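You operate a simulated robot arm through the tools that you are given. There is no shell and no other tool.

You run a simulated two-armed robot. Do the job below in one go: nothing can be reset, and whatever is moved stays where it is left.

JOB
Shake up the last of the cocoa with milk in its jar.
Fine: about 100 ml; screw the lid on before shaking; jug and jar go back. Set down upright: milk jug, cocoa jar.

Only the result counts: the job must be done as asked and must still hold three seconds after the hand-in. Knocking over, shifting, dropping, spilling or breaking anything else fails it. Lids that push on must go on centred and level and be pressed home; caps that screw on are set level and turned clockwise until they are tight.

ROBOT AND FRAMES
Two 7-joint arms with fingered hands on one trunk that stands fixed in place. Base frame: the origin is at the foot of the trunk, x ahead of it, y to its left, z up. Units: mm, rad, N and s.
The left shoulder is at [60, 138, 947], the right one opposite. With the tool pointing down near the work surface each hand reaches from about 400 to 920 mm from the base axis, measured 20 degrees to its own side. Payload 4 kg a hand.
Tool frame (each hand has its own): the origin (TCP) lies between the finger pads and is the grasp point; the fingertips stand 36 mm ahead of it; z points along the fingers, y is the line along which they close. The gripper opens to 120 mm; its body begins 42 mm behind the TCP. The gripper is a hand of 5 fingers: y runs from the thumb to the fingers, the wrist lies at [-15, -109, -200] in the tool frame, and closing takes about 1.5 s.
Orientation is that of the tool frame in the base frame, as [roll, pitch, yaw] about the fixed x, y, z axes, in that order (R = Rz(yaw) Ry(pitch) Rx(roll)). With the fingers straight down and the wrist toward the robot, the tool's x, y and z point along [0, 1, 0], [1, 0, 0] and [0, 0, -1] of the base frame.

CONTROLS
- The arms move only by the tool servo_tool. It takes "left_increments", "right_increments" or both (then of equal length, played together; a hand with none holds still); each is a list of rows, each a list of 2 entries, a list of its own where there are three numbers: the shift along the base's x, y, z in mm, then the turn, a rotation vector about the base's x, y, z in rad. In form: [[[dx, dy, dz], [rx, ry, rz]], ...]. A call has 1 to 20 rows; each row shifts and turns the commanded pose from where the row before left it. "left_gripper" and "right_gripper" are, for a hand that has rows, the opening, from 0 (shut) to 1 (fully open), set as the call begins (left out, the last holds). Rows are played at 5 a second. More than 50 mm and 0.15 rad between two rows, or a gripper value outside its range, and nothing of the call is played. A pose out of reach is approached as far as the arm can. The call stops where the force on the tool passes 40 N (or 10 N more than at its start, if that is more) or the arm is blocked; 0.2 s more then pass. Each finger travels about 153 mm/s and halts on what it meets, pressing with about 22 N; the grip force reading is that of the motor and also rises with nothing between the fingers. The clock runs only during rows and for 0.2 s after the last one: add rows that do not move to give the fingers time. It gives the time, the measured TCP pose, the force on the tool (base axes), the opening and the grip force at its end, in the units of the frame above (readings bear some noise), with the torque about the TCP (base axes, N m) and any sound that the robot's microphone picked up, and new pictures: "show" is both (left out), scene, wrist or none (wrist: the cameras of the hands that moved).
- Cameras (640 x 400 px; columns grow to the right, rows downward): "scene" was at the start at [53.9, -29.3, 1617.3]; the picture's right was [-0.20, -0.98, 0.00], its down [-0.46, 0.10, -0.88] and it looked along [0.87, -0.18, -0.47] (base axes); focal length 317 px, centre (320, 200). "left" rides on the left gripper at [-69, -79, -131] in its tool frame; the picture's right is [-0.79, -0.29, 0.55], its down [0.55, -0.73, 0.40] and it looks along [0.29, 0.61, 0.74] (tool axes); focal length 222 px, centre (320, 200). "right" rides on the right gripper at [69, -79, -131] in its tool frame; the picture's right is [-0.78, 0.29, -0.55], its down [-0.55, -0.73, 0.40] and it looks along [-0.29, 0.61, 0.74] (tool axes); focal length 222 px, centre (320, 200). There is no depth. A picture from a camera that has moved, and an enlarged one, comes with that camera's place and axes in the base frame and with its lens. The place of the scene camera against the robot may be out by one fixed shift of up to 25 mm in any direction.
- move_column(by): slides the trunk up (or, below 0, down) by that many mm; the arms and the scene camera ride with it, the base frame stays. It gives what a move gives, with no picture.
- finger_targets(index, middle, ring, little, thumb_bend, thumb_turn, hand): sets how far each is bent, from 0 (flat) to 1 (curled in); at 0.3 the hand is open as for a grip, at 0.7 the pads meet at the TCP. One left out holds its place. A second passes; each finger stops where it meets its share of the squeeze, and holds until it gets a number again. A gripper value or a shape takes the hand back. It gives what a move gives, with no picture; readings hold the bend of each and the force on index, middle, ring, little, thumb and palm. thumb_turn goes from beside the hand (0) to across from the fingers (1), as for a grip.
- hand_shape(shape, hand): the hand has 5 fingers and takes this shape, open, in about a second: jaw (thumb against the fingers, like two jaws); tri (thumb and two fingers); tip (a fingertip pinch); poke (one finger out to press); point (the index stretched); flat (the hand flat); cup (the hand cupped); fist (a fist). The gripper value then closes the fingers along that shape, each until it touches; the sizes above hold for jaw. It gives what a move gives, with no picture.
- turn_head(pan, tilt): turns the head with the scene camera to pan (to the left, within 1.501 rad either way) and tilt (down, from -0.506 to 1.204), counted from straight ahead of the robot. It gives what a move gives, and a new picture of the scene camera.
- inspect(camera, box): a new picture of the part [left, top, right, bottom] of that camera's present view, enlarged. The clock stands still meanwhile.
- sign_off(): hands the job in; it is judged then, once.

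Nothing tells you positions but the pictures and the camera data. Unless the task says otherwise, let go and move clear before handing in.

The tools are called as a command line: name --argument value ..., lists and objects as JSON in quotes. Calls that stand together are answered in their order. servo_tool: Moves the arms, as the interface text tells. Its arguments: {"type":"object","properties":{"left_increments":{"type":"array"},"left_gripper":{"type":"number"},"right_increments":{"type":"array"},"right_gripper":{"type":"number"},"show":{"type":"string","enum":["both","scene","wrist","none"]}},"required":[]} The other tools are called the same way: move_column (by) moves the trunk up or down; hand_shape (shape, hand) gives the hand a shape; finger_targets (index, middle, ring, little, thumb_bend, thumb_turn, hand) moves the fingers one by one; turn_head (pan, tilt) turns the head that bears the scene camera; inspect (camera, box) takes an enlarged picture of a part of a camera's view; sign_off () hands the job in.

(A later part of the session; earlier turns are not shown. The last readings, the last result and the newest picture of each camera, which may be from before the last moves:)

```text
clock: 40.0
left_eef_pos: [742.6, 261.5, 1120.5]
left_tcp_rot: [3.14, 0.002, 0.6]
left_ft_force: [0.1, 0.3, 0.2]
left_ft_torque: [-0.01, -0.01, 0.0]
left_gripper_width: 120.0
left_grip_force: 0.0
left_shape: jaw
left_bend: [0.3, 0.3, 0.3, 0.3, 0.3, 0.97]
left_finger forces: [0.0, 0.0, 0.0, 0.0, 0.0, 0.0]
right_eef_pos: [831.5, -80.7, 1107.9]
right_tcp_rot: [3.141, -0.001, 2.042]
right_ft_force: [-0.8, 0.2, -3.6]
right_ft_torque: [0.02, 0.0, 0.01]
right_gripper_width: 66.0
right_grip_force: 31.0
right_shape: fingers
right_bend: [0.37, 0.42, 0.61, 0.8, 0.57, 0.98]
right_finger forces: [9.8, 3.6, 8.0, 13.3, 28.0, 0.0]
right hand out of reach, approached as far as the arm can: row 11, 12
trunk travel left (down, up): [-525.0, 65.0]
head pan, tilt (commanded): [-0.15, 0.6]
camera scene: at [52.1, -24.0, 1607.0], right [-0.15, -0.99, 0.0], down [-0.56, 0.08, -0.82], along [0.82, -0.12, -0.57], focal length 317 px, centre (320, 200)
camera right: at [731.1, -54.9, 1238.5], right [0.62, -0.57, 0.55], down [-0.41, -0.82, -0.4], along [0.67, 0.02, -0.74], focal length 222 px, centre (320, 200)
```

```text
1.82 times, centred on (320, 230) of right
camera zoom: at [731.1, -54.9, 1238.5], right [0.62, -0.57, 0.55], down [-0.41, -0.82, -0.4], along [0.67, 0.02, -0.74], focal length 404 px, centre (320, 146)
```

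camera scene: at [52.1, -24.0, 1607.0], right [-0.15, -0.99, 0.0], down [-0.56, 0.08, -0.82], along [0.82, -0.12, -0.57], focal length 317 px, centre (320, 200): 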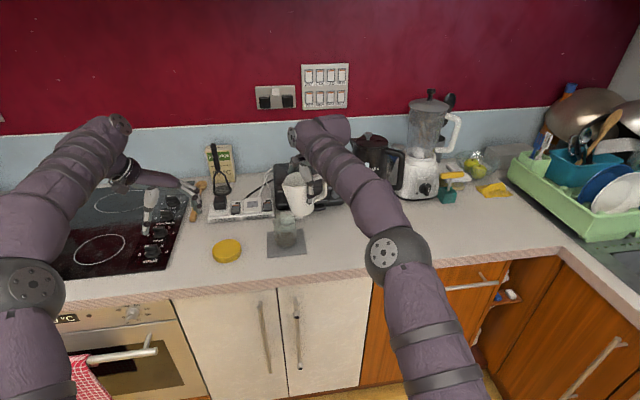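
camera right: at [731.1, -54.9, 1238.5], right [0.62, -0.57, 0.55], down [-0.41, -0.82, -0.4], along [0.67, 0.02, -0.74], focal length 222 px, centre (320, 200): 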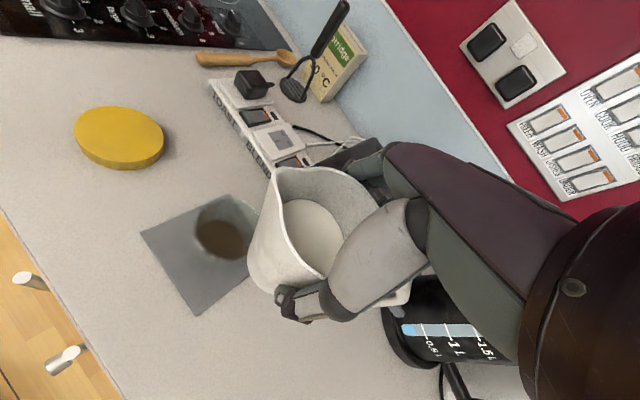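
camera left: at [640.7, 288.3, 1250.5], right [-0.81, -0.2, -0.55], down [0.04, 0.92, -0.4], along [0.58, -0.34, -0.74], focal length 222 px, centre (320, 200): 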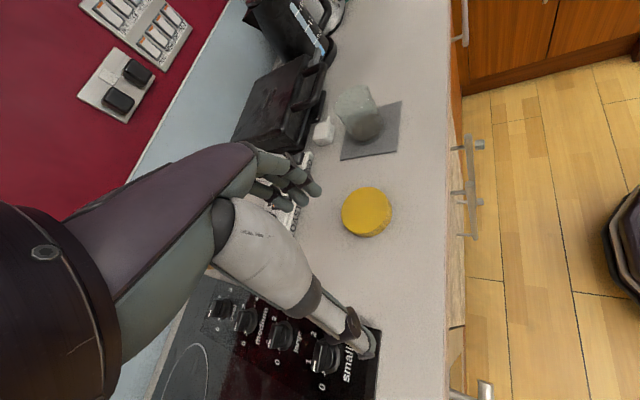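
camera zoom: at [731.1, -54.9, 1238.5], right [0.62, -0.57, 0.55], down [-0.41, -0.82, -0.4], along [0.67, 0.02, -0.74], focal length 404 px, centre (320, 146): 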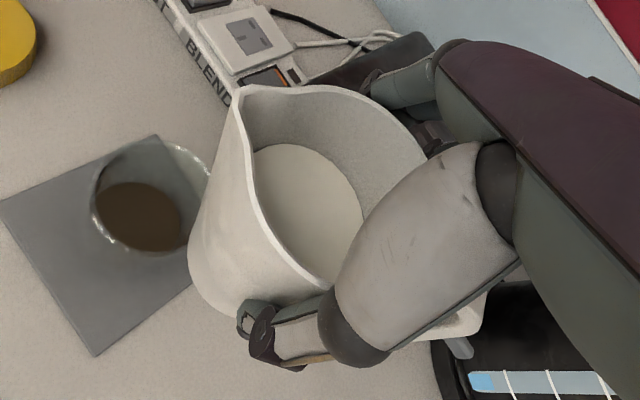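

From the right wrist camera I can see both the cocoa in the jar and the milk in the jug. The spout is about 12° off the hand's axis, so I'll tilt about the axis square to the spout, aiming its tip just inside the jar's near side. First I tilt to 30°, still short of pouring.

servo_tool --right_increments '[[[1.4, -3, -5], [-0.1012, -0.0271, 0]], [[1.4, -3, -10], [-0.1012, -0.0271, 0]], [[1.4, -3, -13], [-0.1012, -0.0271, 0]], [[1.4, -1, -13], [-0.1012, -0.0271, 0]], [[1.4, -1, -13], [-0.1012, -0.0271, 0]], [[0, 0, 0], [0, 0, 0]], [[0, 0, 0], [0, 0, 0]]]' --show "both"

inspect --camera "left" --box '[270, 0, 430, 170]'

inspect --camera "right" --box '[150, 100, 390, 320]'

```text
clock: 41.6
left_eef_pos: [743.6, 261.9, 1120.1]
left_tcp_rot: [3.141, 0.002, 0.599]
left_ft_force: [-0.6, -0.3, 0.0]
left_ft_torque: [0.01, 0.04, 0.02]
left_gripper_width: 120.1
left_grip_force: 0.0
left_shape: jaw
left_bend: [0.3, 0.3, 0.3, 0.3, 0.3, 0.97]
left_finger forces: [0.0, 0.1, 0.0, 0.0, 0.1, 0.0]
right_eef_pos: [837.3, -92.6, 1052.5]
right_tcp_rot: [-3.02, 0.511, 2.074]
right_ft_force: [-0.1, -0.2, -3.9]
right_ft_torque: [0.08, 0.03, 0.0]
right_gripper_width: 66.2
right_grip_force: 30.5
right_shape: fingers
right_bend: [0.37, 0.42, 0.62, 0.8, 0.57, 0.98]
right_finger forces: [9.9, 3.6, 7.9, 13.1, 27.6, 0.0]
trunk travel left (down, up): [-525.0, 65.0]
head pan, tilt (commanded): [-0.15, 0.6]
camera scene: at [52.7, -23.7, 1607.0], right [-0.15, -0.99, 0.0], down [-0.56, 0.08, -0.82], along [0.82, -0.12, -0.57], focal length 317 px, centre (320, 200)
camera right: at [721.6, -10.3, 1141.4], right [0.52, -0.21, 0.83], down [-0.38, -0.93, 0.0], along [0.76, -0.31, -0.56], focal length 222 px, centre (320, 200)
```

scene: 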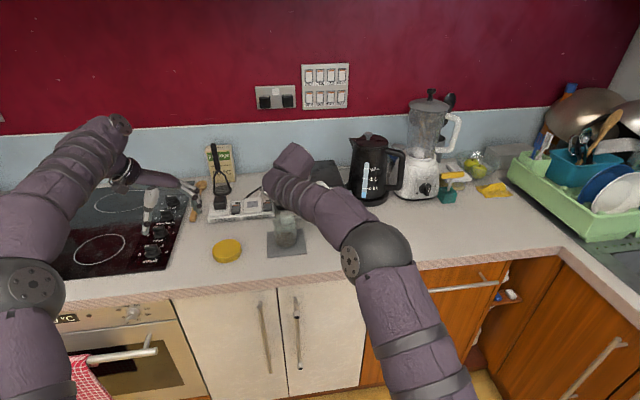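
right: 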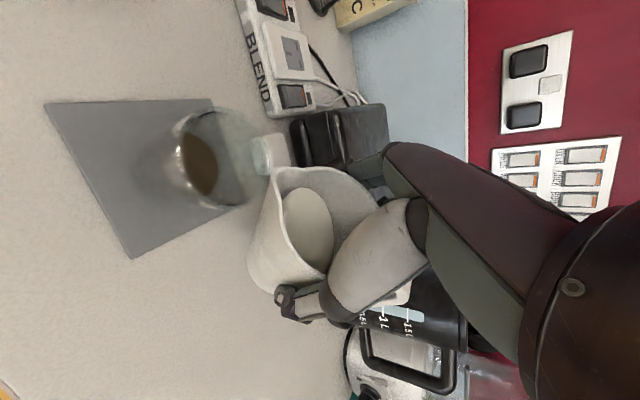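

```text
2.35 times, centred on (350, 85) of left
camera zoom: at [640.7, 288.5, 1250.5], right [-0.81, -0.2, -0.55], down [0.04, 0.92, -0.4], along [0.58, -0.34, -0.74], focal length 523 px, centre (249, 471)
```

zoom: 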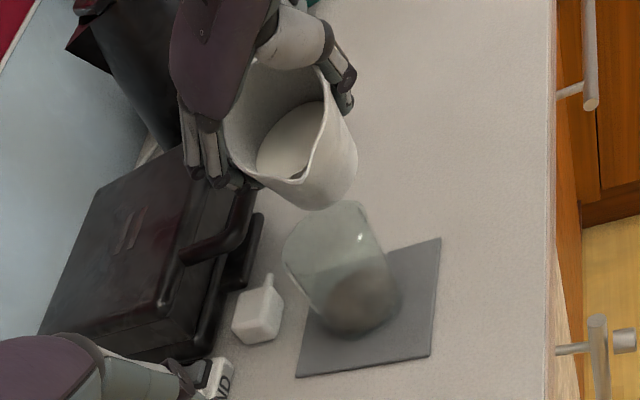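

```text
1.82 times, centred on (270, 210) of right
camera zoom: at [721.6, -10.3, 1141.4], right [0.52, -0.21, 0.83], down [-0.38, -0.93, 0.0], along [0.76, -0.31, -0.56], focal length 404 px, centre (411, 182)
```

zoom: 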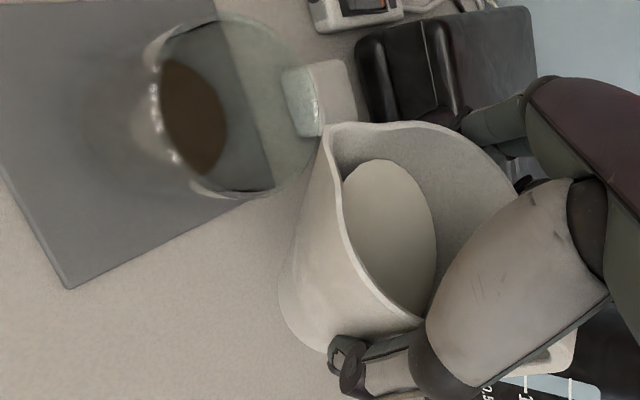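

Spout tip sits at about (822, -33, 1037), just inside the jar mouth as planned, and the milk is near the lip. I tilt on to about 40° slowly, then look.

servo_tool --right_increments '[[[0, 1.5, 0], [-0.0563, -0.0151, 0]], [[0, 1.5, 0], [-0.0563, -0.0151, 0]], [[0, 1.5, 0], [-0.0563, -0.0151, 0]], [[0, 0, 0], [0, 0, 0]], [[0, 0, 0], [0, 0, 0]]]' --show "none"

inspect --camera "left" --box '[270, 0, 430, 170]'

inspect --camera "right" --box '[150, 100, 390, 320]'

```text
clock: 42.9
left_eef_pos: [744.4, 261.8, 1118.7]
left_tcp_rot: [3.141, 0.002, 0.601]
left_ft_force: [-0.5, 0.0, -0.3]
left_ft_torque: [-0.02, 0.03, 0.0]
left_gripper_width: 119.8
left_grip_force: 0.0
left_shape: jaw
left_bend: [0.3, 0.3, 0.3, 0.3, 0.3, 0.97]
left_finger forces: [0.0, 0.0, 0.0, 0.1, 0.0, 0.1]
right_eef_pos: [838.8, -87.2, 1052.1]
right_tcp_rot: [-2.966, 0.681, 2.104]
right_ft_force: [0.6, 0.6, -3.8]
right_ft_torque: [0.04, 0.02, 0.01]
right_gripper_width: 66.0
right_grip_force: 31.2
right_shape: fingers
right_bend: [0.37, 0.42, 0.62, 0.8, 0.57, 0.98]
right_finger forces: [9.9, 3.6, 7.8, 13.0, 27.5, 0.0]
trunk travel left (down, up): [-525.0, 65.0]
head pan, tilt (commanded): [-0.15, 0.6]
```

```text
2.35 times, centred on (350, 85) of left
camera zoom: at [640.6, 288.5, 1250.6], right [-0.81, -0.2, -0.55], down [0.04, 0.92, -0.4], along [0.58, -0.34, -0.74], focal length 523 px, centre (249, 471)
```

zoom: 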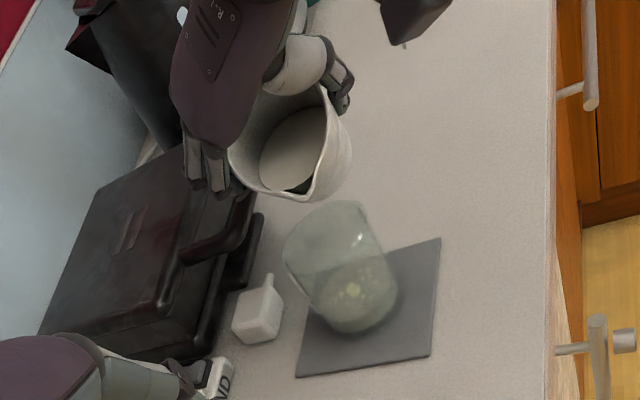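

```text
1.82 times, centred on (270, 210) of right
camera zoom: at [719.1, 8.1, 1120.1], right [0.48, -0.07, 0.87], down [-0.38, -0.91, 0.14], along [0.79, -0.4, -0.47], focal length 404 px, centre (411, 182)
```

zoom: 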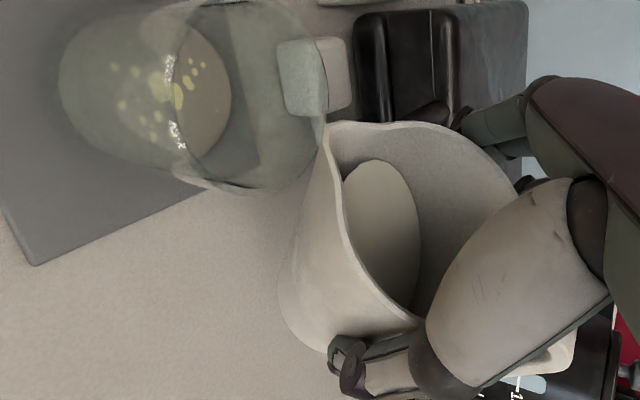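

Milk has begun flowing into the jar already. I hold the tilt and measure how much has gone across.

servo_tool --right_increments '[[[0, 0, 0], [0, 0, 0]], [[0, 0, 0], [0, 0, 0]]]' --show "none"

inspect --camera "left" --box '[330, 75, 400, 145]'

inspect --camera "right" --box '[150, 90, 310, 230]'

inspect --camera "scene" --box '[255, 200, 315, 265]'

```text
clock: 43.5
left_eef_pos: [743.0, 261.6, 1119.1]
left_tcp_rot: [-3.141, 0.001, 0.6]
left_ft_force: [0.8, -0.2, 0.2]
left_ft_torque: [0.01, -0.01, 0.03]
left_gripper_width: 119.9
left_grip_force: 0.1
left_shape: jaw
left_bend: [0.3, 0.3, 0.3, 0.3, 0.3, 0.97]
left_finger forces: [0.0, 0.0, 0.1, 0.0, 0.0, 0.0]
right_eef_pos: [838.1, -87.5, 1053.0]
right_tcp_rot: [-2.965, 0.68, 2.105]
right_ft_force: [-0.4, 0.1, -3.2]
right_ft_torque: [0.07, 0.05, 0.01]
right_gripper_width: 66.2
right_grip_force: 31.1
right_shape: fingers
right_bend: [0.37, 0.42, 0.62, 0.8, 0.57, 0.98]
right_finger forces: [9.9, 3.6, 7.7, 12.9, 27.5, 0.0]
trunk travel left (down, up): [-525.0, 65.0]
head pan, tilt (commanded): [-0.15, 0.6]
```

```text
5.71 times, centred on (365, 110) of left
camera zoom: at [640.6, 288.4, 1250.6], right [-0.81, -0.2, -0.55], down [0.04, 0.92, -0.4], along [0.58, -0.34, -0.74], focal length 1269 px, centre (63, 714)
```

zoom: 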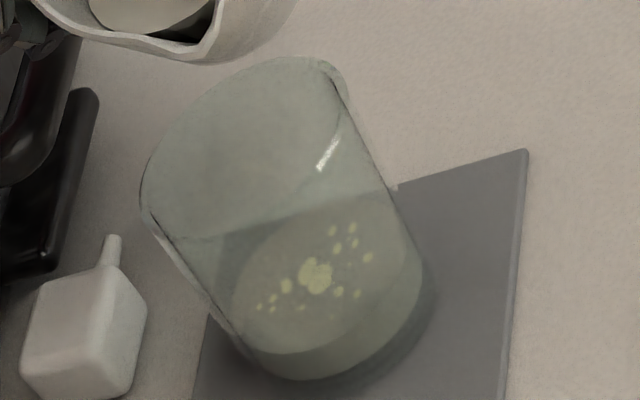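

```text
2.86 times, centred on (230, 160) of right
camera zoom: at [719.1, 7.9, 1120.3], right [0.48, -0.07, 0.87], down [-0.38, -0.91, 0.14], along [0.79, -0.4, -0.47], focal length 635 px, centre (577, 314)
```

zoom: 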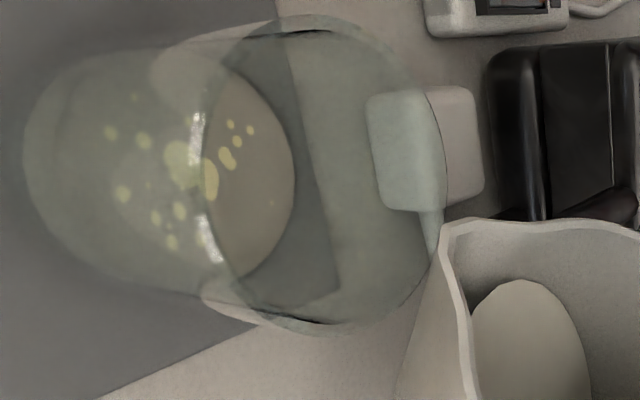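

```text
6.15 times, centred on (285, 232) of scene
camera zoom: at [52.6, -23.8, 1607.0], right [-0.15, -0.99, 0.0], down [-0.56, 0.08, -0.82], along [0.82, -0.12, -0.57], focal length 1953 px, centre (535, 0)
```

zoom: 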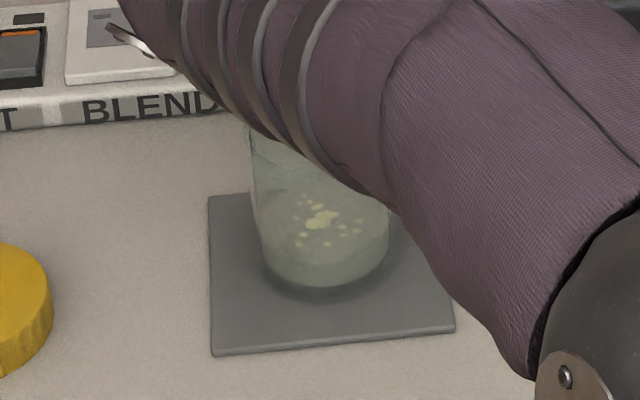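

About 40 ml is across (liquid surface at z about 935, up from about 923), and the flow has settled with no stream visible. I tilt another 5° and check again.

servo_tool --right_increments '[[[0, 1, 0], [-0.0421, -0.0113, 0]], [[0, 1, 0], [-0.0421, -0.0113, 0]], [[0, 0, 0], [0, 0, 0]], [[0, 0, 0], [0, 0, 0]], [[0, 0, 0], [0, 0, 0]], [[0, 0, 0], [0, 0, 0]]]' --show "none"

inspect --camera "left" --box '[330, 75, 400, 145]'

inspect --camera "right" --box '[150, 100, 390, 320]'

```text
clock: 44.9
left_eef_pos: [743.0, 262.6, 1119.4]
left_tcp_rot: [-3.142, 0.0, 0.601]
left_ft_force: [-0.7, 0.4, 0.5]
left_ft_torque: [-0.05, -0.01, 0.02]
left_gripper_width: 119.7
left_grip_force: 0.0
left_shape: jaw
left_bend: [0.3, 0.3, 0.3, 0.3, 0.3, 0.97]
left_finger forces: [0.1, 0.1, 0.0, 0.0, 0.1, 0.0]
right_eef_pos: [838.8, -84.8, 1052.8]
right_tcp_rot: [-2.933, 0.766, 2.126]
right_ft_force: [-0.5, -0.8, -2.7]
right_ft_torque: [0.06, 0.02, -0.02]
right_gripper_width: 65.8
right_grip_force: 30.9
right_shape: fingers
right_bend: [0.37, 0.42, 0.62, 0.8, 0.57, 0.98]
right_finger forces: [9.9, 3.6, 7.7, 12.9, 27.5, 0.0]
trunk travel left (down, up): [-525.0, 65.0]
head pan, tilt (commanded): [-0.15, 0.6]
```

```text
5.71 times, centred on (365, 110) of left
camera zoom: at [640.6, 288.5, 1250.6], right [-0.81, -0.2, -0.55], down [0.04, 0.92, -0.4], along [0.58, -0.34, -0.74], focal length 1269 px, centre (63, 714)
```

zoom: 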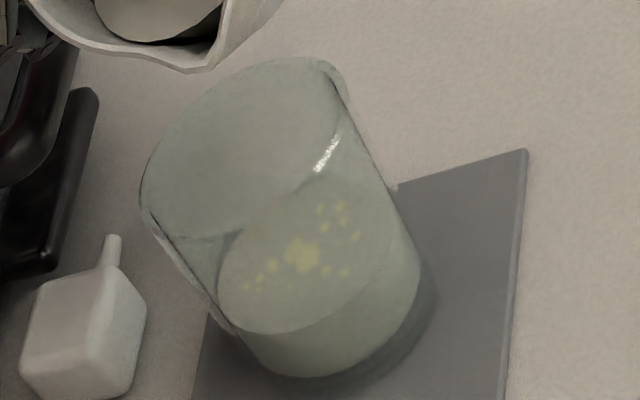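

```text
1.82 times, centred on (270, 210) of right
camera zoom: at [717.6, 15.6, 1109.8], right [0.46, 0.01, 0.89], down [-0.39, -0.9, 0.21], along [0.8, -0.44, -0.41], focal length 404 px, centre (411, 182)
```

zoom: 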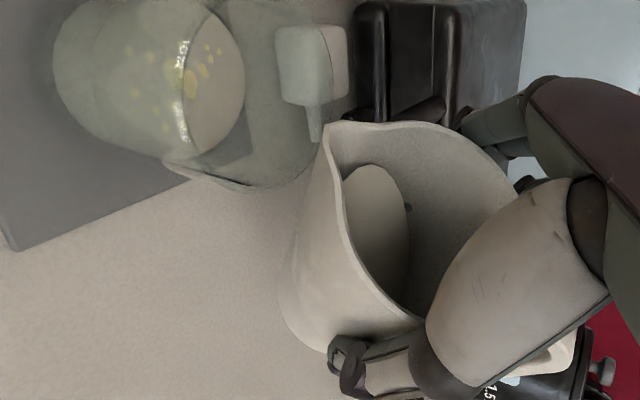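

Surface rose another 10–11 mm, so about 77 ml in total. A further 3.5° should bring it to about 100 ml.

servo_tool --right_increments '[[[0, 0.7, 0], [-0.029, -0.0078, 0]], [[0, 0.7, 0], [-0.029, -0.0078, 0]], [[0, 0, 0], [0, 0, 0]], [[0, 0, 0], [0, 0, 0]], [[0, 0, 0], [0, 0, 0]], [[0, 0, 0], [0, 0, 0]]]' --show "none"

inspect --camera "left" --box '[330, 75, 400, 145]'

inspect --camera "right" --box '[150, 100, 390, 320]'

```text
clock: 46.2
left_eef_pos: [742.4, 261.9, 1118.7]
left_tcp_rot: [3.141, 0.0, 0.6]
left_ft_force: [-0.6, -0.6, 0.0]
left_ft_torque: [0.01, -0.01, 0.03]
left_gripper_width: 119.7
left_grip_force: 0.1
left_shape: jaw
left_bend: [0.3, 0.3, 0.3, 0.3, 0.3, 0.97]
left_finger forces: [0.1, 0.1, 0.0, 0.0, 0.0, 0.1]
right_eef_pos: [839.4, -84.8, 1052.7]
right_tcp_rot: [-2.908, 0.821, 2.145]
right_ft_force: [0.7, 0.2, -2.7]
right_ft_torque: [0.06, 0.02, 0.02]
right_gripper_width: 66.3
right_grip_force: 30.5
right_shape: fingers
right_bend: [0.37, 0.42, 0.62, 0.8, 0.57, 0.98]
right_finger forces: [9.8, 3.6, 7.6, 12.8, 27.5, 0.0]
trunk travel left (down, up): [-525.0, 65.0]
head pan, tilt (commanded): [-0.15, 0.6]
```

```text
5.71 times, centred on (365, 110) of left
camera zoom: at [640.6, 288.4, 1250.6], right [-0.81, -0.2, -0.55], down [0.04, 0.92, -0.4], along [0.58, -0.34, -0.74], focal length 1269 px, centre (63, 714)
```

zoom: 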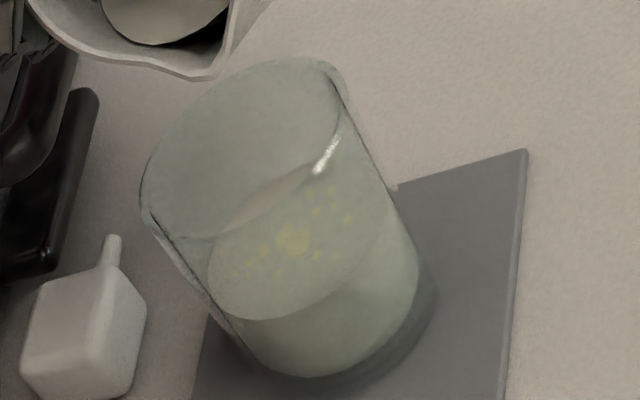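

```text
1.82 times, centred on (270, 210) of right
camera zoom: at [716.7, 19.2, 1101.5], right [0.45, 0.06, 0.89], down [-0.39, -0.89, 0.25], along [0.8, -0.46, -0.38], focal length 404 px, centre (411, 182)
```

zoom: 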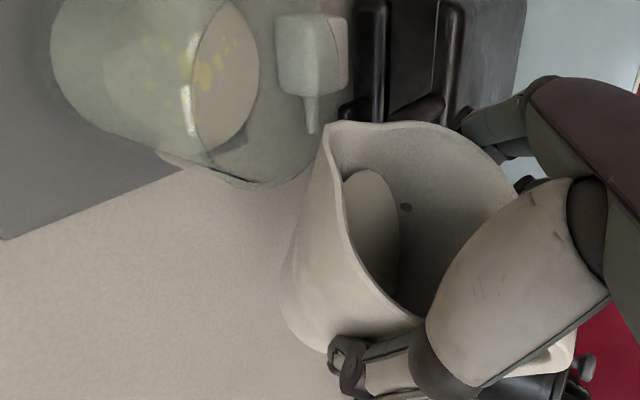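

The surface is up another 8 mm, for a total of about 100–105 ml, and the jug is about 1.0 N lighter than before. That's enough, so I tip the jug back upright while raising it clear of the jar.

servo_tool --right_increments '[[[0, -3, 4], [0.1163, 0.0312, 0]], [[0, -3, 6], [0.1163, 0.0312, 0]], [[-1, -1, 10], [0.1163, 0.0312, 0]], [[-1, 0, 12], [0.1163, 0.0312, 0]], [[-1, 0, 12], [0.1163, 0.0312, 0]], [[-2, 0, 10], [0.1163, 0.0312, 0]], [[-2, 0, 4], [0.1163, 0.0312, 0]], [[0, 0, 0], [0, 0, 0]], [[0, 0, 0], [0, 0, 0]]]' --show "both"

inspect --camera "left" --box '[270, 0, 430, 170]'

```text
clock: 48.2
left_eef_pos: [744.0, 261.0, 1119.3]
left_tcp_rot: [3.141, 0.001, 0.599]
left_ft_force: [0.6, 0.0, 0.6]
left_ft_torque: [0.0, 0.0, 0.01]
left_gripper_width: 120.3
left_grip_force: 0.1
left_shape: jaw
left_bend: [0.3, 0.3, 0.3, 0.3, 0.3, 0.97]
left_finger forces: [0.0, 0.0, 0.1, 0.0, 0.0, 0.0]
right_eef_pos: [831.6, -91.2, 1110.3]
right_tcp_rot: [-3.139, 0.002, 2.043]
right_ft_force: [0.6, -0.4, -2.5]
right_ft_torque: [0.03, 0.01, 0.02]
right_gripper_width: 66.4
right_grip_force: 30.3
right_shape: fingers
right_bend: [0.37, 0.42, 0.62, 0.8, 0.57, 0.98]
right_finger forces: [9.8, 3.6, 8.1, 12.4, 27.5, 0.0]
trunk travel left (down, up): [-525.0, 65.0]
head pan, tilt (commanded): [-0.15, 0.6]
camera scene: at [52.7, -23.9, 1607.0], right [-0.15, -0.99, 0.0], down [-0.56, 0.08, -0.82], along [0.82, -0.12, -0.57], focal length 317 px, centre (320, 200)
camera right: at [731.1, -65.2, 1241.7], right [0.62, -0.57, 0.55], down [-0.41, -0.82, -0.39], along [0.67, 0.02, -0.74], focal length 222 px, centre (320, 200)
```

scene: 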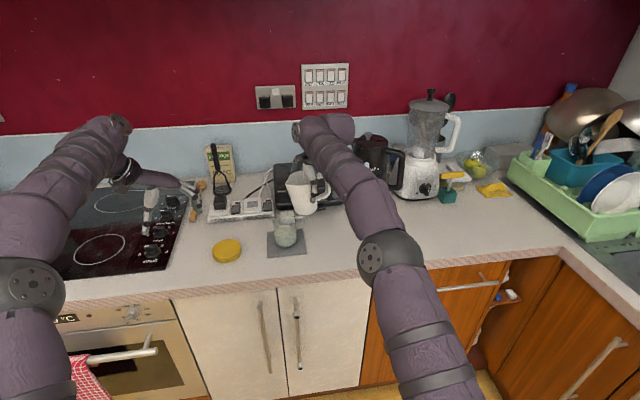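
right: 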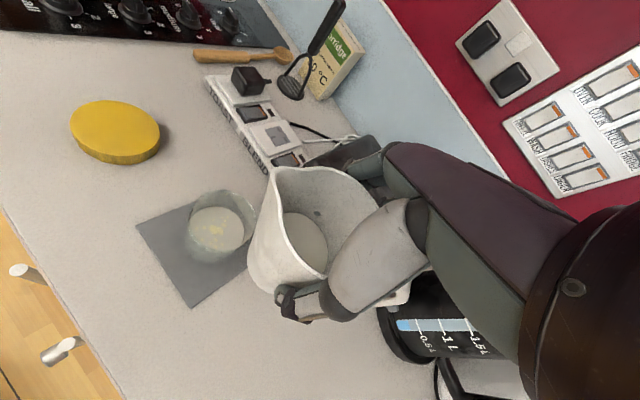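

```text
2.35 times, centred on (350, 85) of left
camera zoom: at [640.7, 288.3, 1250.6], right [-0.81, -0.2, -0.55], down [0.04, 0.92, -0.4], along [0.58, -0.34, -0.74], focal length 523 px, centre (249, 471)
```

zoom: 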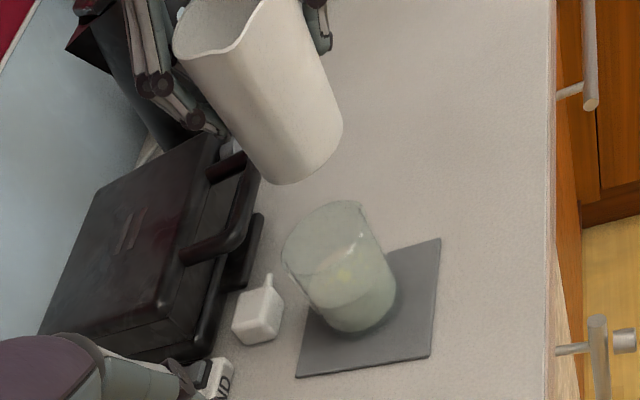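

No drips around the jar. I carry the jug back over its original spot, turning it to its original heading.

servo_tool --right_increments '[[[-5.8, -24.8, 0], [0, 0, -0.1423]], [[-5.8, -24.8, 0], [0, 0, -0.1423]], [[-5.8, -24.8, 0], [0, 0, -0.1423]], [[-5.8, -24.8, 0], [0, 0, -0.1423]], [[-5.8, -24.8, 0], [0, 0, -0.1423]], [[-5.8, -24.8, 0], [0, 0, -0.1423]], [[-5.8, -25, 0], [0, 0, -0.1423]], [[0, 0, 0], [0, 0, 0]], [[0, 0, -20], [0, 0, 0]], [[0, 0, -20], [0, 0, 0]], [[0, 0, -20], [0, 0, 0]], [[0, 0, -20], [0, 0, 0]], [[0, 0, 0], [0, 0, 0]]]' --show "both"

inspect --camera "right" --box '[200, 120, 440, 340]'

inspect --camera "left" --box '[200, 0, 400, 125]'

```text
clock: 51.0
left_eef_pos: [743.2, 261.3, 1120.6]
left_tcp_rot: [-3.141, 0.0, 0.599]
left_ft_force: [0.3, -0.5, 0.3]
left_ft_torque: [-0.01, -0.01, 0.03]
left_gripper_width: 119.8
left_grip_force: 0.1
left_shape: jaw
left_bend: [0.3, 0.3, 0.3, 0.3, 0.3, 0.97]
left_finger forces: [0.0, 0.0, 0.1, 0.1, 0.0, 0.0]
right_eef_pos: [791.6, -263.6, 1029.4]
right_tcp_rot: [-3.138, 0.005, 1.047]
right_ft_force: [0.4, 0.2, -2.9]
right_ft_torque: [0.02, -0.01, -0.02]
right_gripper_width: 66.3
right_grip_force: 30.3
right_shape: fingers
right_bend: [0.37, 0.42, 0.62, 0.8, 0.57, 0.98]
right_finger forces: [9.7, 3.5, 8.1, 12.0, 26.7, 0.0]
trunk travel left (down, up): [-525.0, 65.0]
head pan, tilt (commanded): [-0.15, 0.6]
camera scene: at [52.3, -23.9, 1607.0], right [-0.15, -0.99, 0.0], down [-0.56, 0.08, -0.82], along [0.82, -0.12, -0.57], focal length 317 px, centre (320, 200)
camera right: at [759.6, -164.0, 1161.0], right [-0.14, -0.82, 0.55], down [-0.91, -0.11, -0.39], along [0.38, -0.56, -0.74], focal length 222 px, centre (320, 200)
```

scene: 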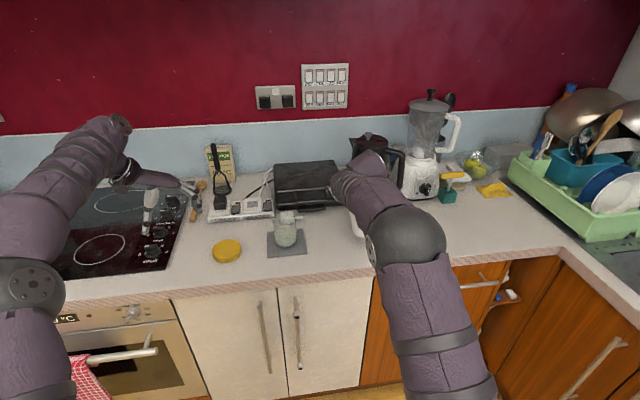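
right: 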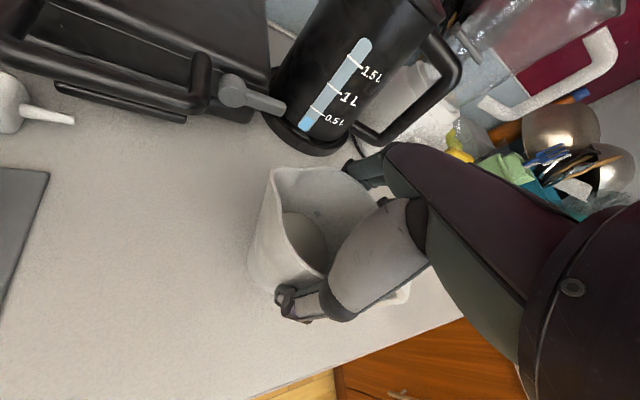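

```text
1.82 times, centred on (320, 230) of right
camera zoom: at [759.6, -164.0, 1161.0], right [-0.14, -0.82, 0.55], down [-0.91, -0.11, -0.39], along [0.38, -0.56, -0.74], focal length 404 px, centre (320, 146)
```

zoom: 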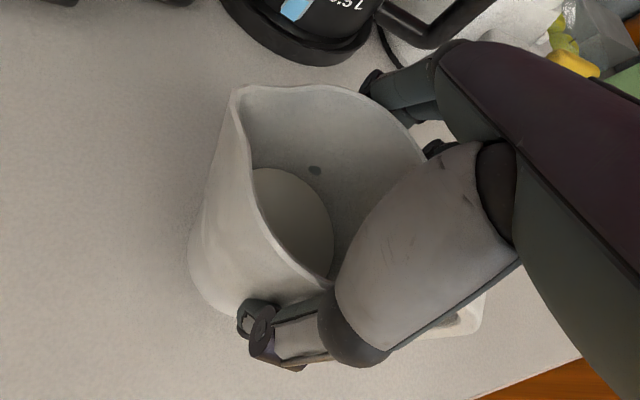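

```text
3.20 times, centred on (300, 62) of left
camera zoom: at [640.4, 288.3, 1250.8], right [-0.81, -0.2, -0.55], down [0.04, 0.92, -0.4], along [0.58, -0.34, -0.74], focal length 711 px, centre (384, 640)
```

zoom: 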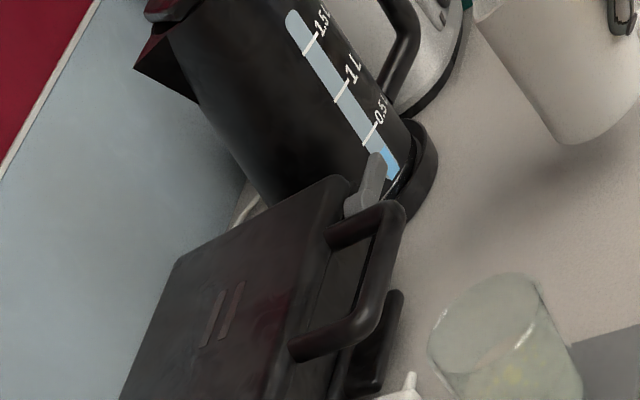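

Jug hovers about 37 mm above the counter, nicely aligned. I lower it gently toward the counter.

servo_tool --right_increments '[[[0, 0, -12], [0, 0, 0]], [[0, 0, -10], [0, 0, 0]], [[0, 0, -7], [0, 0, 0]], [[0, 0, -4], [0, 0, 0]], [[0, 0, -2], [0, 0, 0]], [[0, 0, 0], [0, 0, 0]]]' --show "none"

```text
clock: 52.5
left_eef_pos: [743.7, 261.7, 1119.5]
left_tcp_rot: [3.141, 0.0, 0.598]
left_ft_force: [0.3, 0.2, 0.2]
left_ft_torque: [-0.02, 0.0, -0.03]
left_gripper_width: 119.7
left_grip_force: 0.1
left_shape: jaw
left_bend: [0.3, 0.3, 0.3, 0.3, 0.3, 0.97]
left_finger forces: [0.1, 0.0, 0.1, 0.0, 0.0, 0.1]
right_eef_pos: [791.3, -264.2, 996.3]
right_tcp_rot: [-3.138, 0.003, 1.048]
right_ft_force: [-0.3, -0.1, -3.0]
right_ft_torque: [0.04, 0.04, -0.02]
right_gripper_width: 66.0
right_grip_force: 29.9
right_shape: fingers
right_bend: [0.37, 0.42, 0.62, 0.8, 0.57, 0.98]
right_finger forces: [9.8, 3.5, 8.1, 11.9, 26.8, 0.0]
trunk travel left (down, up): [-525.0, 65.0]
head pan, tilt (commanded): [-0.15, 0.6]
```

Still hanging free, about 3 mm up. I go down in 1 mm steps until the counter takes the weight.

servo_tool --right_increments '[[[0, 0, -1], [0, 0, 0]], [[0, 0, -1], [0, 0, 0]], [[0, 0, -1], [0, 0, 0]], [[0, 0, 0], [0, 0, 0]]]' --show "none"

```text
clock: 53.5
left_eef_pos: [742.8, 261.6, 1119.2]
left_tcp_rot: [3.142, -0.001, 0.599]
left_ft_force: [-0.2, 0.2, 0.3]
left_ft_torque: [-0.03, -0.02, -0.02]
left_gripper_width: 119.8
left_grip_force: 0.1
left_shape: jaw
left_bend: [0.3, 0.3, 0.3, 0.3, 0.3, 0.97]
left_finger forces: [0.0, 0.0, 0.0, 0.1, 0.0, 0.0]
right_eef_pos: [792.1, -265.5, 994.5]
right_tcp_rot: [-3.14, 0.002, 1.048]
right_ft_force: [-1.7, -0.9, 4.7]
right_ft_torque: [0.11, 0.01, 0.01]
right_gripper_width: 65.9
right_grip_force: 30.1
right_shape: fingers
right_bend: [0.37, 0.42, 0.62, 0.8, 0.57, 0.98]
right_finger forces: [9.5, 3.6, 8.0, 11.8, 27.5, 0.1]
trunk travel left (down, up): [-525.0, 65.0]
head pan, tilt (commanded): [-0.15, 0.6]
```

The counter now carries the jug. I open the hand fully and then rise straight up.

servo_tool --right_increments '[[[0, 0, 0], [0, 0, 0]], [[0, 0, 0], [0, 0, 0]], [[0, 0, 0], [0, 0, 0]], [[0, 0, 0], [0, 0, 0]], [[0, 0, 0], [0, 0, 0]], [[0, 0, 0], [0, 0, 0]], [[0, 0, 0], [0, 0, 0]]]' --right_gripper 1.0 --show "wrist"

```text
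clock: 55.0
left_eef_pos: [742.5, 261.5, 1119.6]
left_tcp_rot: [3.141, 0.0, 0.6]
left_ft_force: [0.7, 0.4, 0.2]
left_ft_torque: [-0.01, 0.01, 0.04]
left_gripper_width: 120.0
left_grip_force: 0.1
left_shape: jaw
left_bend: [0.3, 0.3, 0.3, 0.3, 0.3, 0.97]
left_finger forces: [0.0, 0.1, 0.0, 0.0, 0.1, 0.1]
right_eef_pos: [791.0, -264.4, 993.0]
right_tcp_rot: [-3.138, 0.004, 1.047]
right_ft_force: [0.7, -0.4, -0.3]
right_ft_torque: [0.0, -0.01, 0.03]
right_gripper_width: 120.0
right_grip_force: 0.0
right_shape: jaw
right_bend: [0.3, 0.3, 0.3, 0.3, 0.3, 0.97]
right_finger forces: [0.0, 0.0, 0.0, 0.0, 0.0, 0.1]
trunk travel left (down, up): [-525.0, 65.0]
head pan, tilt (commanded): [-0.15, 0.6]
camera right: at [758.9, -165.2, 1123.8], right [-0.14, -0.82, 0.55], down [-0.91, -0.11, -0.39], along [0.38, -0.56, -0.74], focal length 222 px, centre (320, 200)
```

right: 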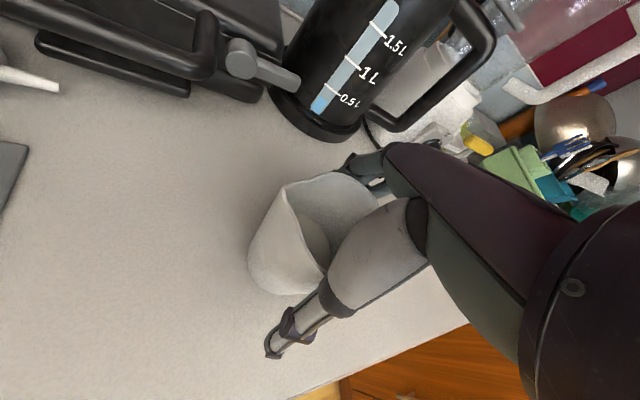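

The jug stands free. I raise the right hand straight up off it.

servo_tool --right_increments '[[[0, 0, 15], [0, 0, 0]], [[0, 0, 25], [0, 0, 0]], [[0, 0, 30], [0, 0, 0]], [[0, 0, 35], [0, 0, 0]], [[0, 0, 35], [0, 0, 0]], [[-10, 0, 30], [0, 0, 0]], [[0, 0, 0], [0, 0, 0]]]' --right_gripper 1.0 --show "both"

inspect --camera "right" --box '[200, 180, 340, 320]'

```text
clock: 56.6
left_eef_pos: [743.4, 261.8, 1120.4]
left_tcp_rot: [-3.141, 0.001, 0.6]
left_ft_force: [-0.1, -0.5, 0.6]
left_ft_torque: [-0.01, 0.01, 0.04]
left_gripper_width: 119.9
left_grip_force: 0.0
left_shape: jaw
left_bend: [0.3, 0.3, 0.3, 0.3, 0.3, 0.97]
left_finger forces: [0.1, 0.0, 0.0, 0.0, 0.0, 0.0]
right_eef_pos: [779.7, -266.2, 1161.8]
right_tcp_rot: [-3.139, 0.002, 1.048]
right_ft_force: [0.5, 0.4, -0.3]
right_ft_torque: [0.01, 0.01, -0.01]
right_gripper_width: 119.9
right_grip_force: 0.0
right_shape: jaw
right_bend: [0.3, 0.3, 0.3, 0.3, 0.3, 0.97]
right_finger forces: [0.0, 0.1, 0.0, 0.0, 0.0, 0.0]
trunk travel left (down, up): [-525.0, 65.0]
head pan, tilt (commanded): [-0.15, 0.6]
camera scene: at [52.7, -23.7, 1607.0], right [-0.15, -0.99, 0.0], down [-0.56, 0.08, -0.82], along [0.82, -0.12, -0.57], focal length 317 px, centre (320, 200)
camera right: at [747.5, -165.9, 1294.0], right [-0.14, -0.82, 0.55], down [-0.91, -0.11, -0.39], along [0.38, -0.56, -0.74], focal length 222 px, centre (320, 200)
```

scene: 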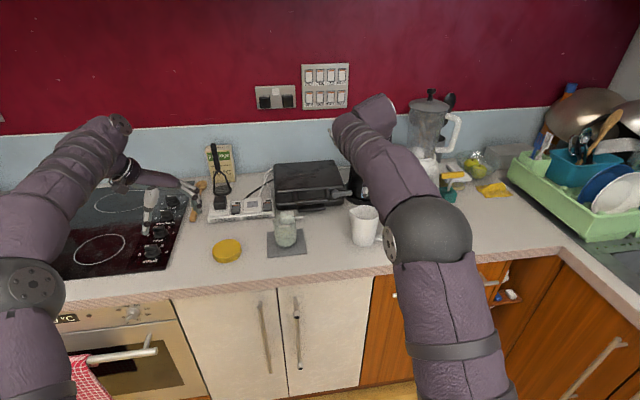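
right: 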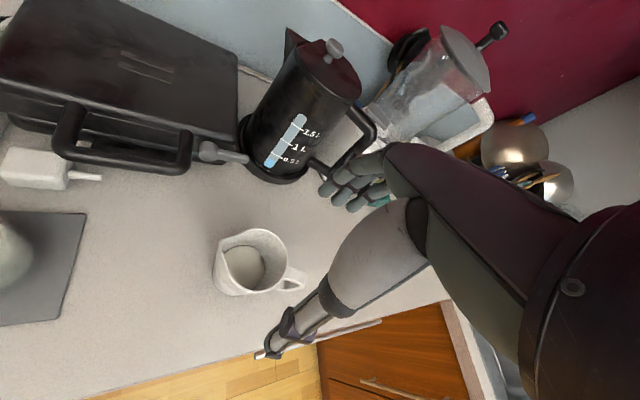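

```text
2.86 times, centred on (270, 250) of right
camera zoom: at [747.5, -165.9, 1294.0], right [-0.14, -0.82, 0.55], down [-0.91, -0.11, -0.39], along [0.38, -0.56, -0.74], focal length 635 px, centre (463, 57)
```

zoom: 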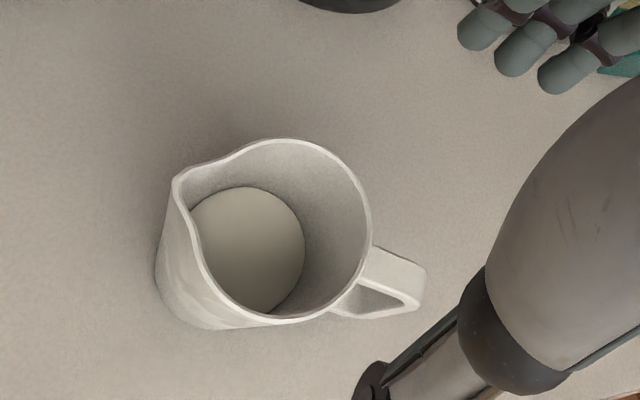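

The jug stands upright at about (797, -268), close to where it began. Next is the lid; I measure it and the jar mouth closely from the left wrist camera before picking it up.

inspect --camera "left" --box '[325, 165, 415, 255]'

inspect --camera "left" --box '[320, 70, 410, 165]'

inspect --camera "scene" --box '[195, 195, 325, 275]'

```text
4.44 times, centred on (370, 210) of left
camera zoom: at [640.7, 288.5, 1250.5], right [-0.81, -0.2, -0.55], down [0.04, 0.92, -0.4], along [0.58, -0.34, -0.74], focal length 987 px, centre (98, 156)
```

zoom: 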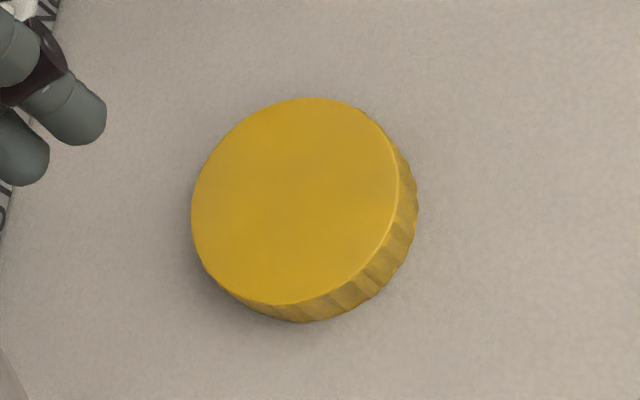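

```text
4.21 times, centred on (365, 118) of left
camera zoom: at [640.7, 288.5, 1250.5], right [-0.81, -0.2, -0.55], down [0.04, 0.92, -0.4], along [0.58, -0.34, -0.74], focal length 935 px, centre (130, 547)
```

zoom: 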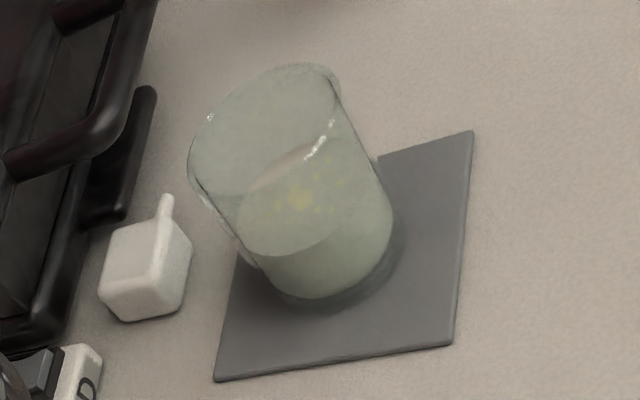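

```text
4.92 times, centred on (260, 235) of scene
camera zoom: at [52.7, -23.7, 1607.0], right [-0.15, -0.99, 0.0], down [-0.56, 0.08, -0.82], along [0.82, -0.12, -0.57], focal length 1563 px, centre (615, 28)
```

zoom: 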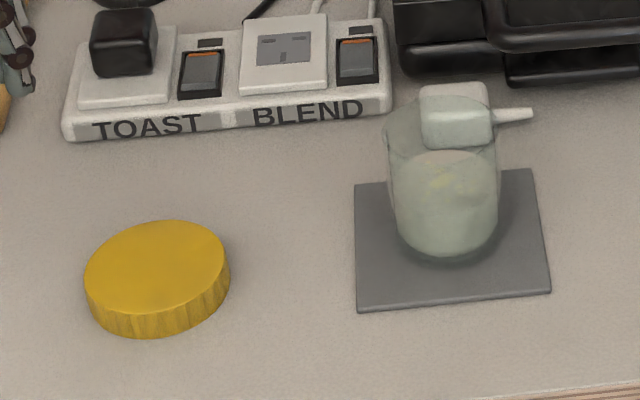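

The lid is about 84 mm across and 17 mm tall, centred near (801, 160). The jar is about 73 mm across at (820, -22), rim z 995. I'll steady the jar with the right hand from the near-right side, so I bring that hand round to a level pose about 160 mm short of the jar.

servo_tool --right_increments '[[[-10, 10, 0], [0.12367, -0.0714, 0]], [[-10, 12, 0], [0.12367, -0.0714, 0]], [[-10, 12, 0], [0.12367, -0.0714, 0]], [[-10, 12, 0], [0.12367, -0.0714, 0]], [[-8, 12, -5], [0.12367, -0.0714, 0]], [[-5, 12, -10], [0.12367, -0.0714, 0]], [[-5, 12, -15], [0.12367, -0.0714, 0]], [[-5, 12, -15], [0.12367, -0.0714, 0]], [[-5, 12, -15], [0.12367, -0.0714, 0]], [[-5, 12, -15], [0.12367, -0.0714, 0]], [[0, 12, -15], [0.12367, -0.0714, 0]], [[0, 1, -10], [0, 0, -0.131]], [[0, 0, 0], [0, 0, -0.131]], [[0, 0, 0], [0, 0, 0]]]' --right_gripper 1.0 --show "both"

```text
clock: 59.6
left_eef_pos: [743.3, 261.3, 1119.1]
left_tcp_rot: [3.141, 0.0, 0.601]
left_ft_force: [-0.4, -0.1, 0.0]
left_ft_torque: [0.04, 0.01, -0.01]
left_gripper_width: 120.3
left_grip_force: 0.0
left_shape: jaw
left_bend: [0.3, 0.3, 0.3, 0.3, 0.3, 0.97]
left_finger forces: [0.1, 0.0, 0.1, 0.0, 0.1, 0.1]
right_eef_pos: [707.0, -134.4, 1063.6]
right_tcp_rot: [2.632, -1.571, 1.297]
right_ft_force: [-0.6, 0.5, -0.4]
right_ft_torque: [0.0, 0.01, -0.02]
right_gripper_width: 120.0
right_grip_force: 0.2
right_shape: jaw
right_bend: [0.3, 0.3, 0.3, 0.3, 0.3, 0.97]
right_finger forces: [0.0, 0.0, 0.1, 0.0, 0.0, 0.0]
trunk travel left (down, up): [-525.0, 65.0]
head pan, tilt (commanded): [-0.15, 0.6]
camera scene: at [52.1, -23.9, 1607.0], right [-0.15, -0.99, 0.0], down [-0.56, 0.08, -0.82], along [0.82, -0.12, -0.57], focal length 317 px, centre (320, 200)
camera right: at [560.2, -171.7, 1133.7], right [-0.18, -0.59, -0.78], down [-0.24, 0.8, -0.55], along [0.95, 0.09, -0.29], focal length 222 px, centre (320, 200)
```

scene: 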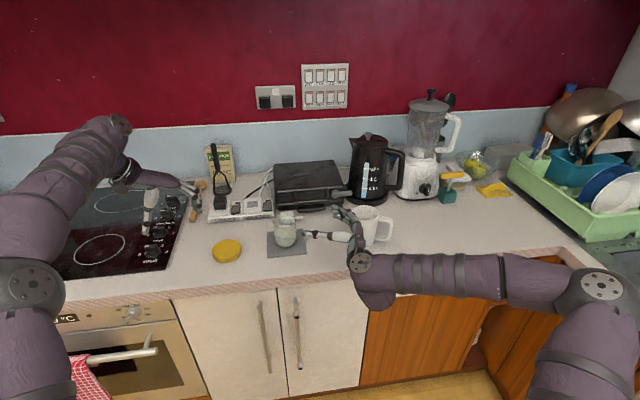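
right: 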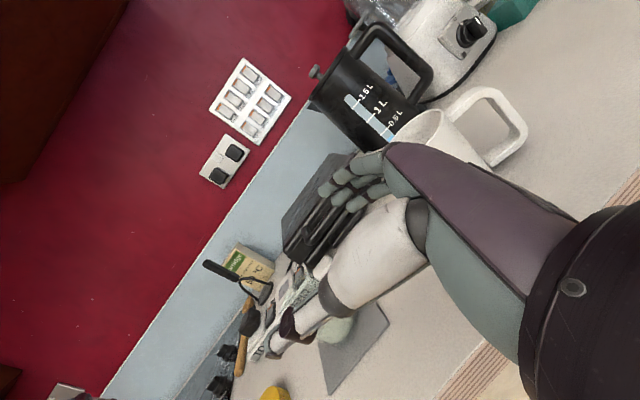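

The right hand is level and aimed at the jar. I lower it to jar mid-height, watching for contact.

servo_tool --right_increments '[[[0, 0, -22], [0, 0, 0]], [[0, 0, -22], [0, 0, 0]], [[0, 0, -22], [0, 0, 0]], [[0, 0, -22], [0, 0, 0]], [[0, 0, -22], [0, 0, 0]], [[0, 0, 0], [0, 0, 0]]]' --right_gripper 1.0 --show "wrist"

inspect --camera "scene" --box '[255, 190, 405, 290]'

inspect --camera "left" --box '[300, 30, 480, 170]'

```text
clock: 61.2
left_eef_pos: [740.7, 261.9, 1120.8]
left_tcp_rot: [3.141, 0.0, 0.601]
left_ft_force: [-0.5, -0.7, -0.3]
left_ft_torque: [0.0, 0.06, 0.0]
left_gripper_width: 120.0
left_grip_force: 0.0
left_shape: jaw
left_bend: [0.3, 0.3, 0.3, 0.3, 0.3, 0.97]
left_finger forces: [0.0, 0.0, 0.0, 0.0, 0.1, 0.0]
right_eef_pos: [709.4, -133.5, 963.0]
right_tcp_rot: [1.034, -1.549, 2.897]
right_ft_force: [-9.1, -1.0, 16.7]
right_ft_torque: [-1.14, 0.87, -0.58]
right_gripper_width: 119.8
right_grip_force: 0.1
right_shape: jaw
right_bend: [0.3, 0.3, 0.3, 0.3, 0.3, 0.97]
right_finger forces: [0.0, 0.0, 0.0, 17.0, 0.1, 0.0]
trunk travel left (down, up): [-525.0, 65.0]
head pan, tilt (commanded): [-0.15, 0.6]
stopped in row 6 (right hand): the force on the tool passed its limit at 40 N (the readings are from after the stop); the commanded pose is now the measured one
camera right: at [559.1, -170.2, 1029.5], right [-0.16, -0.6, -0.79], down [-0.23, 0.8, -0.56], along [0.96, 0.09, -0.27], focal length 222 px, centre (320, 200)
```

right: 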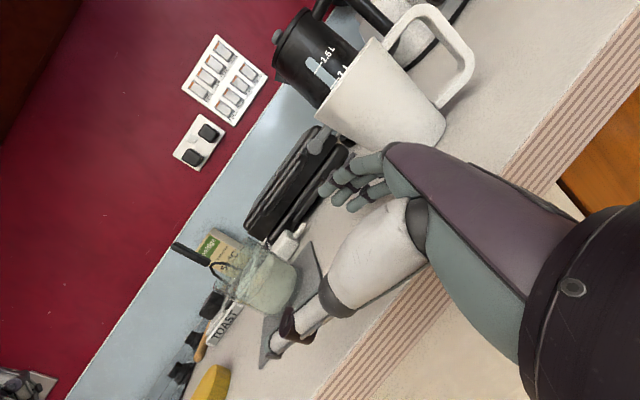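

```text
4.00 times, centred on (330, 240) of scene
camera zoom: at [50.2, -23.7, 1606.9], right [-0.15, -0.99, 0.0], down [-0.56, 0.08, -0.83], along [0.82, -0.12, -0.56], focal length 1270 px, centre (280, 40)
```

zoom: 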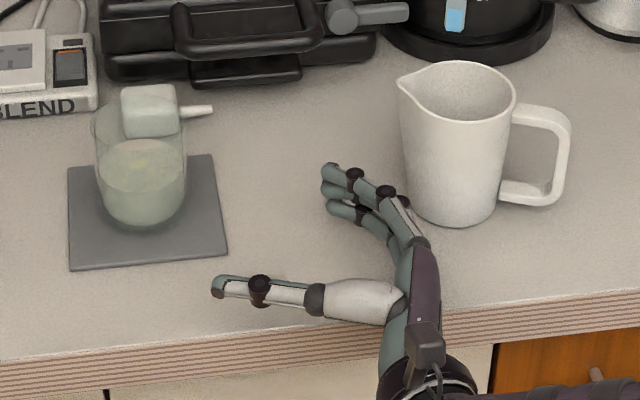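

```text
2.86 times, centred on (390, 100) of left
camera zoom: at [638.9, 288.3, 1251.2], right [-0.81, -0.2, -0.55], down [0.04, 0.92, -0.4], along [0.58, -0.34, -0.74], focal length 635 px, centre (120, 486)
```

zoom: 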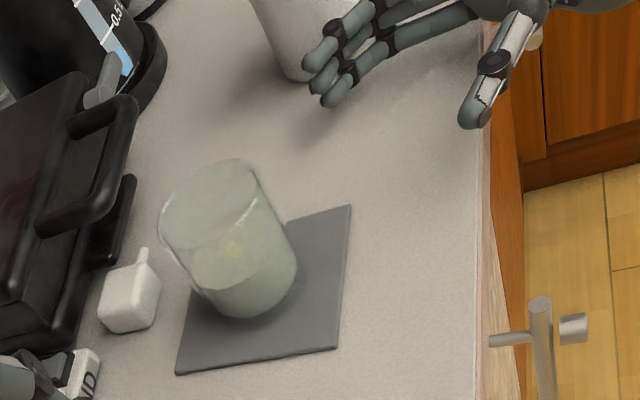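

The heel of the hand (little-finger side) touched the counter edge, so a fully level hand can't go that low. I raise it, pitch the fingers about 10° downward to lift the heel, and come down again.

servo_tool --right_increments '[[[0, 0, 12], [0, 0, 0]], [[0, 0, 10], [-0.069, 0.069, 0]], [[0, 0, 0], [-0.069, 0.069, 0]], [[0, 0, -8], [0, 0, 0]], [[0, 0, -8], [0, 0, 0]], [[0, 0, -6], [0, 0, 0]], [[0, 0, 0], [0, 0, 0]]]' --right_gripper 1.0 --show "none"

inspect --camera "scene" --box '[255, 190, 405, 290]'

```text
clock: 62.8
left_eef_pos: [742.5, 261.8, 1120.6]
left_tcp_rot: [-3.141, -0.001, 0.6]
left_ft_force: [-0.4, -0.3, -0.2]
left_ft_torque: [0.01, -0.02, 0.01]
left_gripper_width: 119.9
left_grip_force: 0.1
left_shape: jaw
left_bend: [0.3, 0.3, 0.3, 0.3, 0.3, 0.97]
left_finger forces: [0.0, 0.0, 0.0, 0.1, 0.0, 0.1]
right_eef_pos: [709.2, -134.4, 958.3]
right_tcp_rot: [3.079, -1.381, 0.853]
right_ft_force: [0.1, -0.4, -0.2]
right_ft_torque: [0.03, 0.02, -0.01]
right_gripper_width: 120.1
right_grip_force: 0.0
right_shape: jaw
right_bend: [0.3, 0.3, 0.3, 0.3, 0.3, 0.97]
right_finger forces: [0.0, 0.0, 0.0, 0.0, 0.1, 0.2]
trunk travel left (down, up): [-525.0, 65.0]
head pan, tilt (commanded): [-0.15, 0.6]
```

```text
4.00 times, centred on (330, 240) of scene
camera zoom: at [52.1, -23.8, 1607.0], right [-0.15, -0.99, 0.0], down [-0.56, 0.08, -0.82], along [0.82, -0.12, -0.57], focal length 1270 px, centre (280, 40)
```

zoom: 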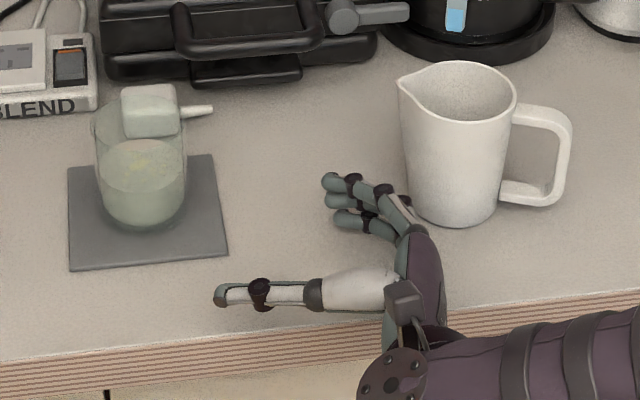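

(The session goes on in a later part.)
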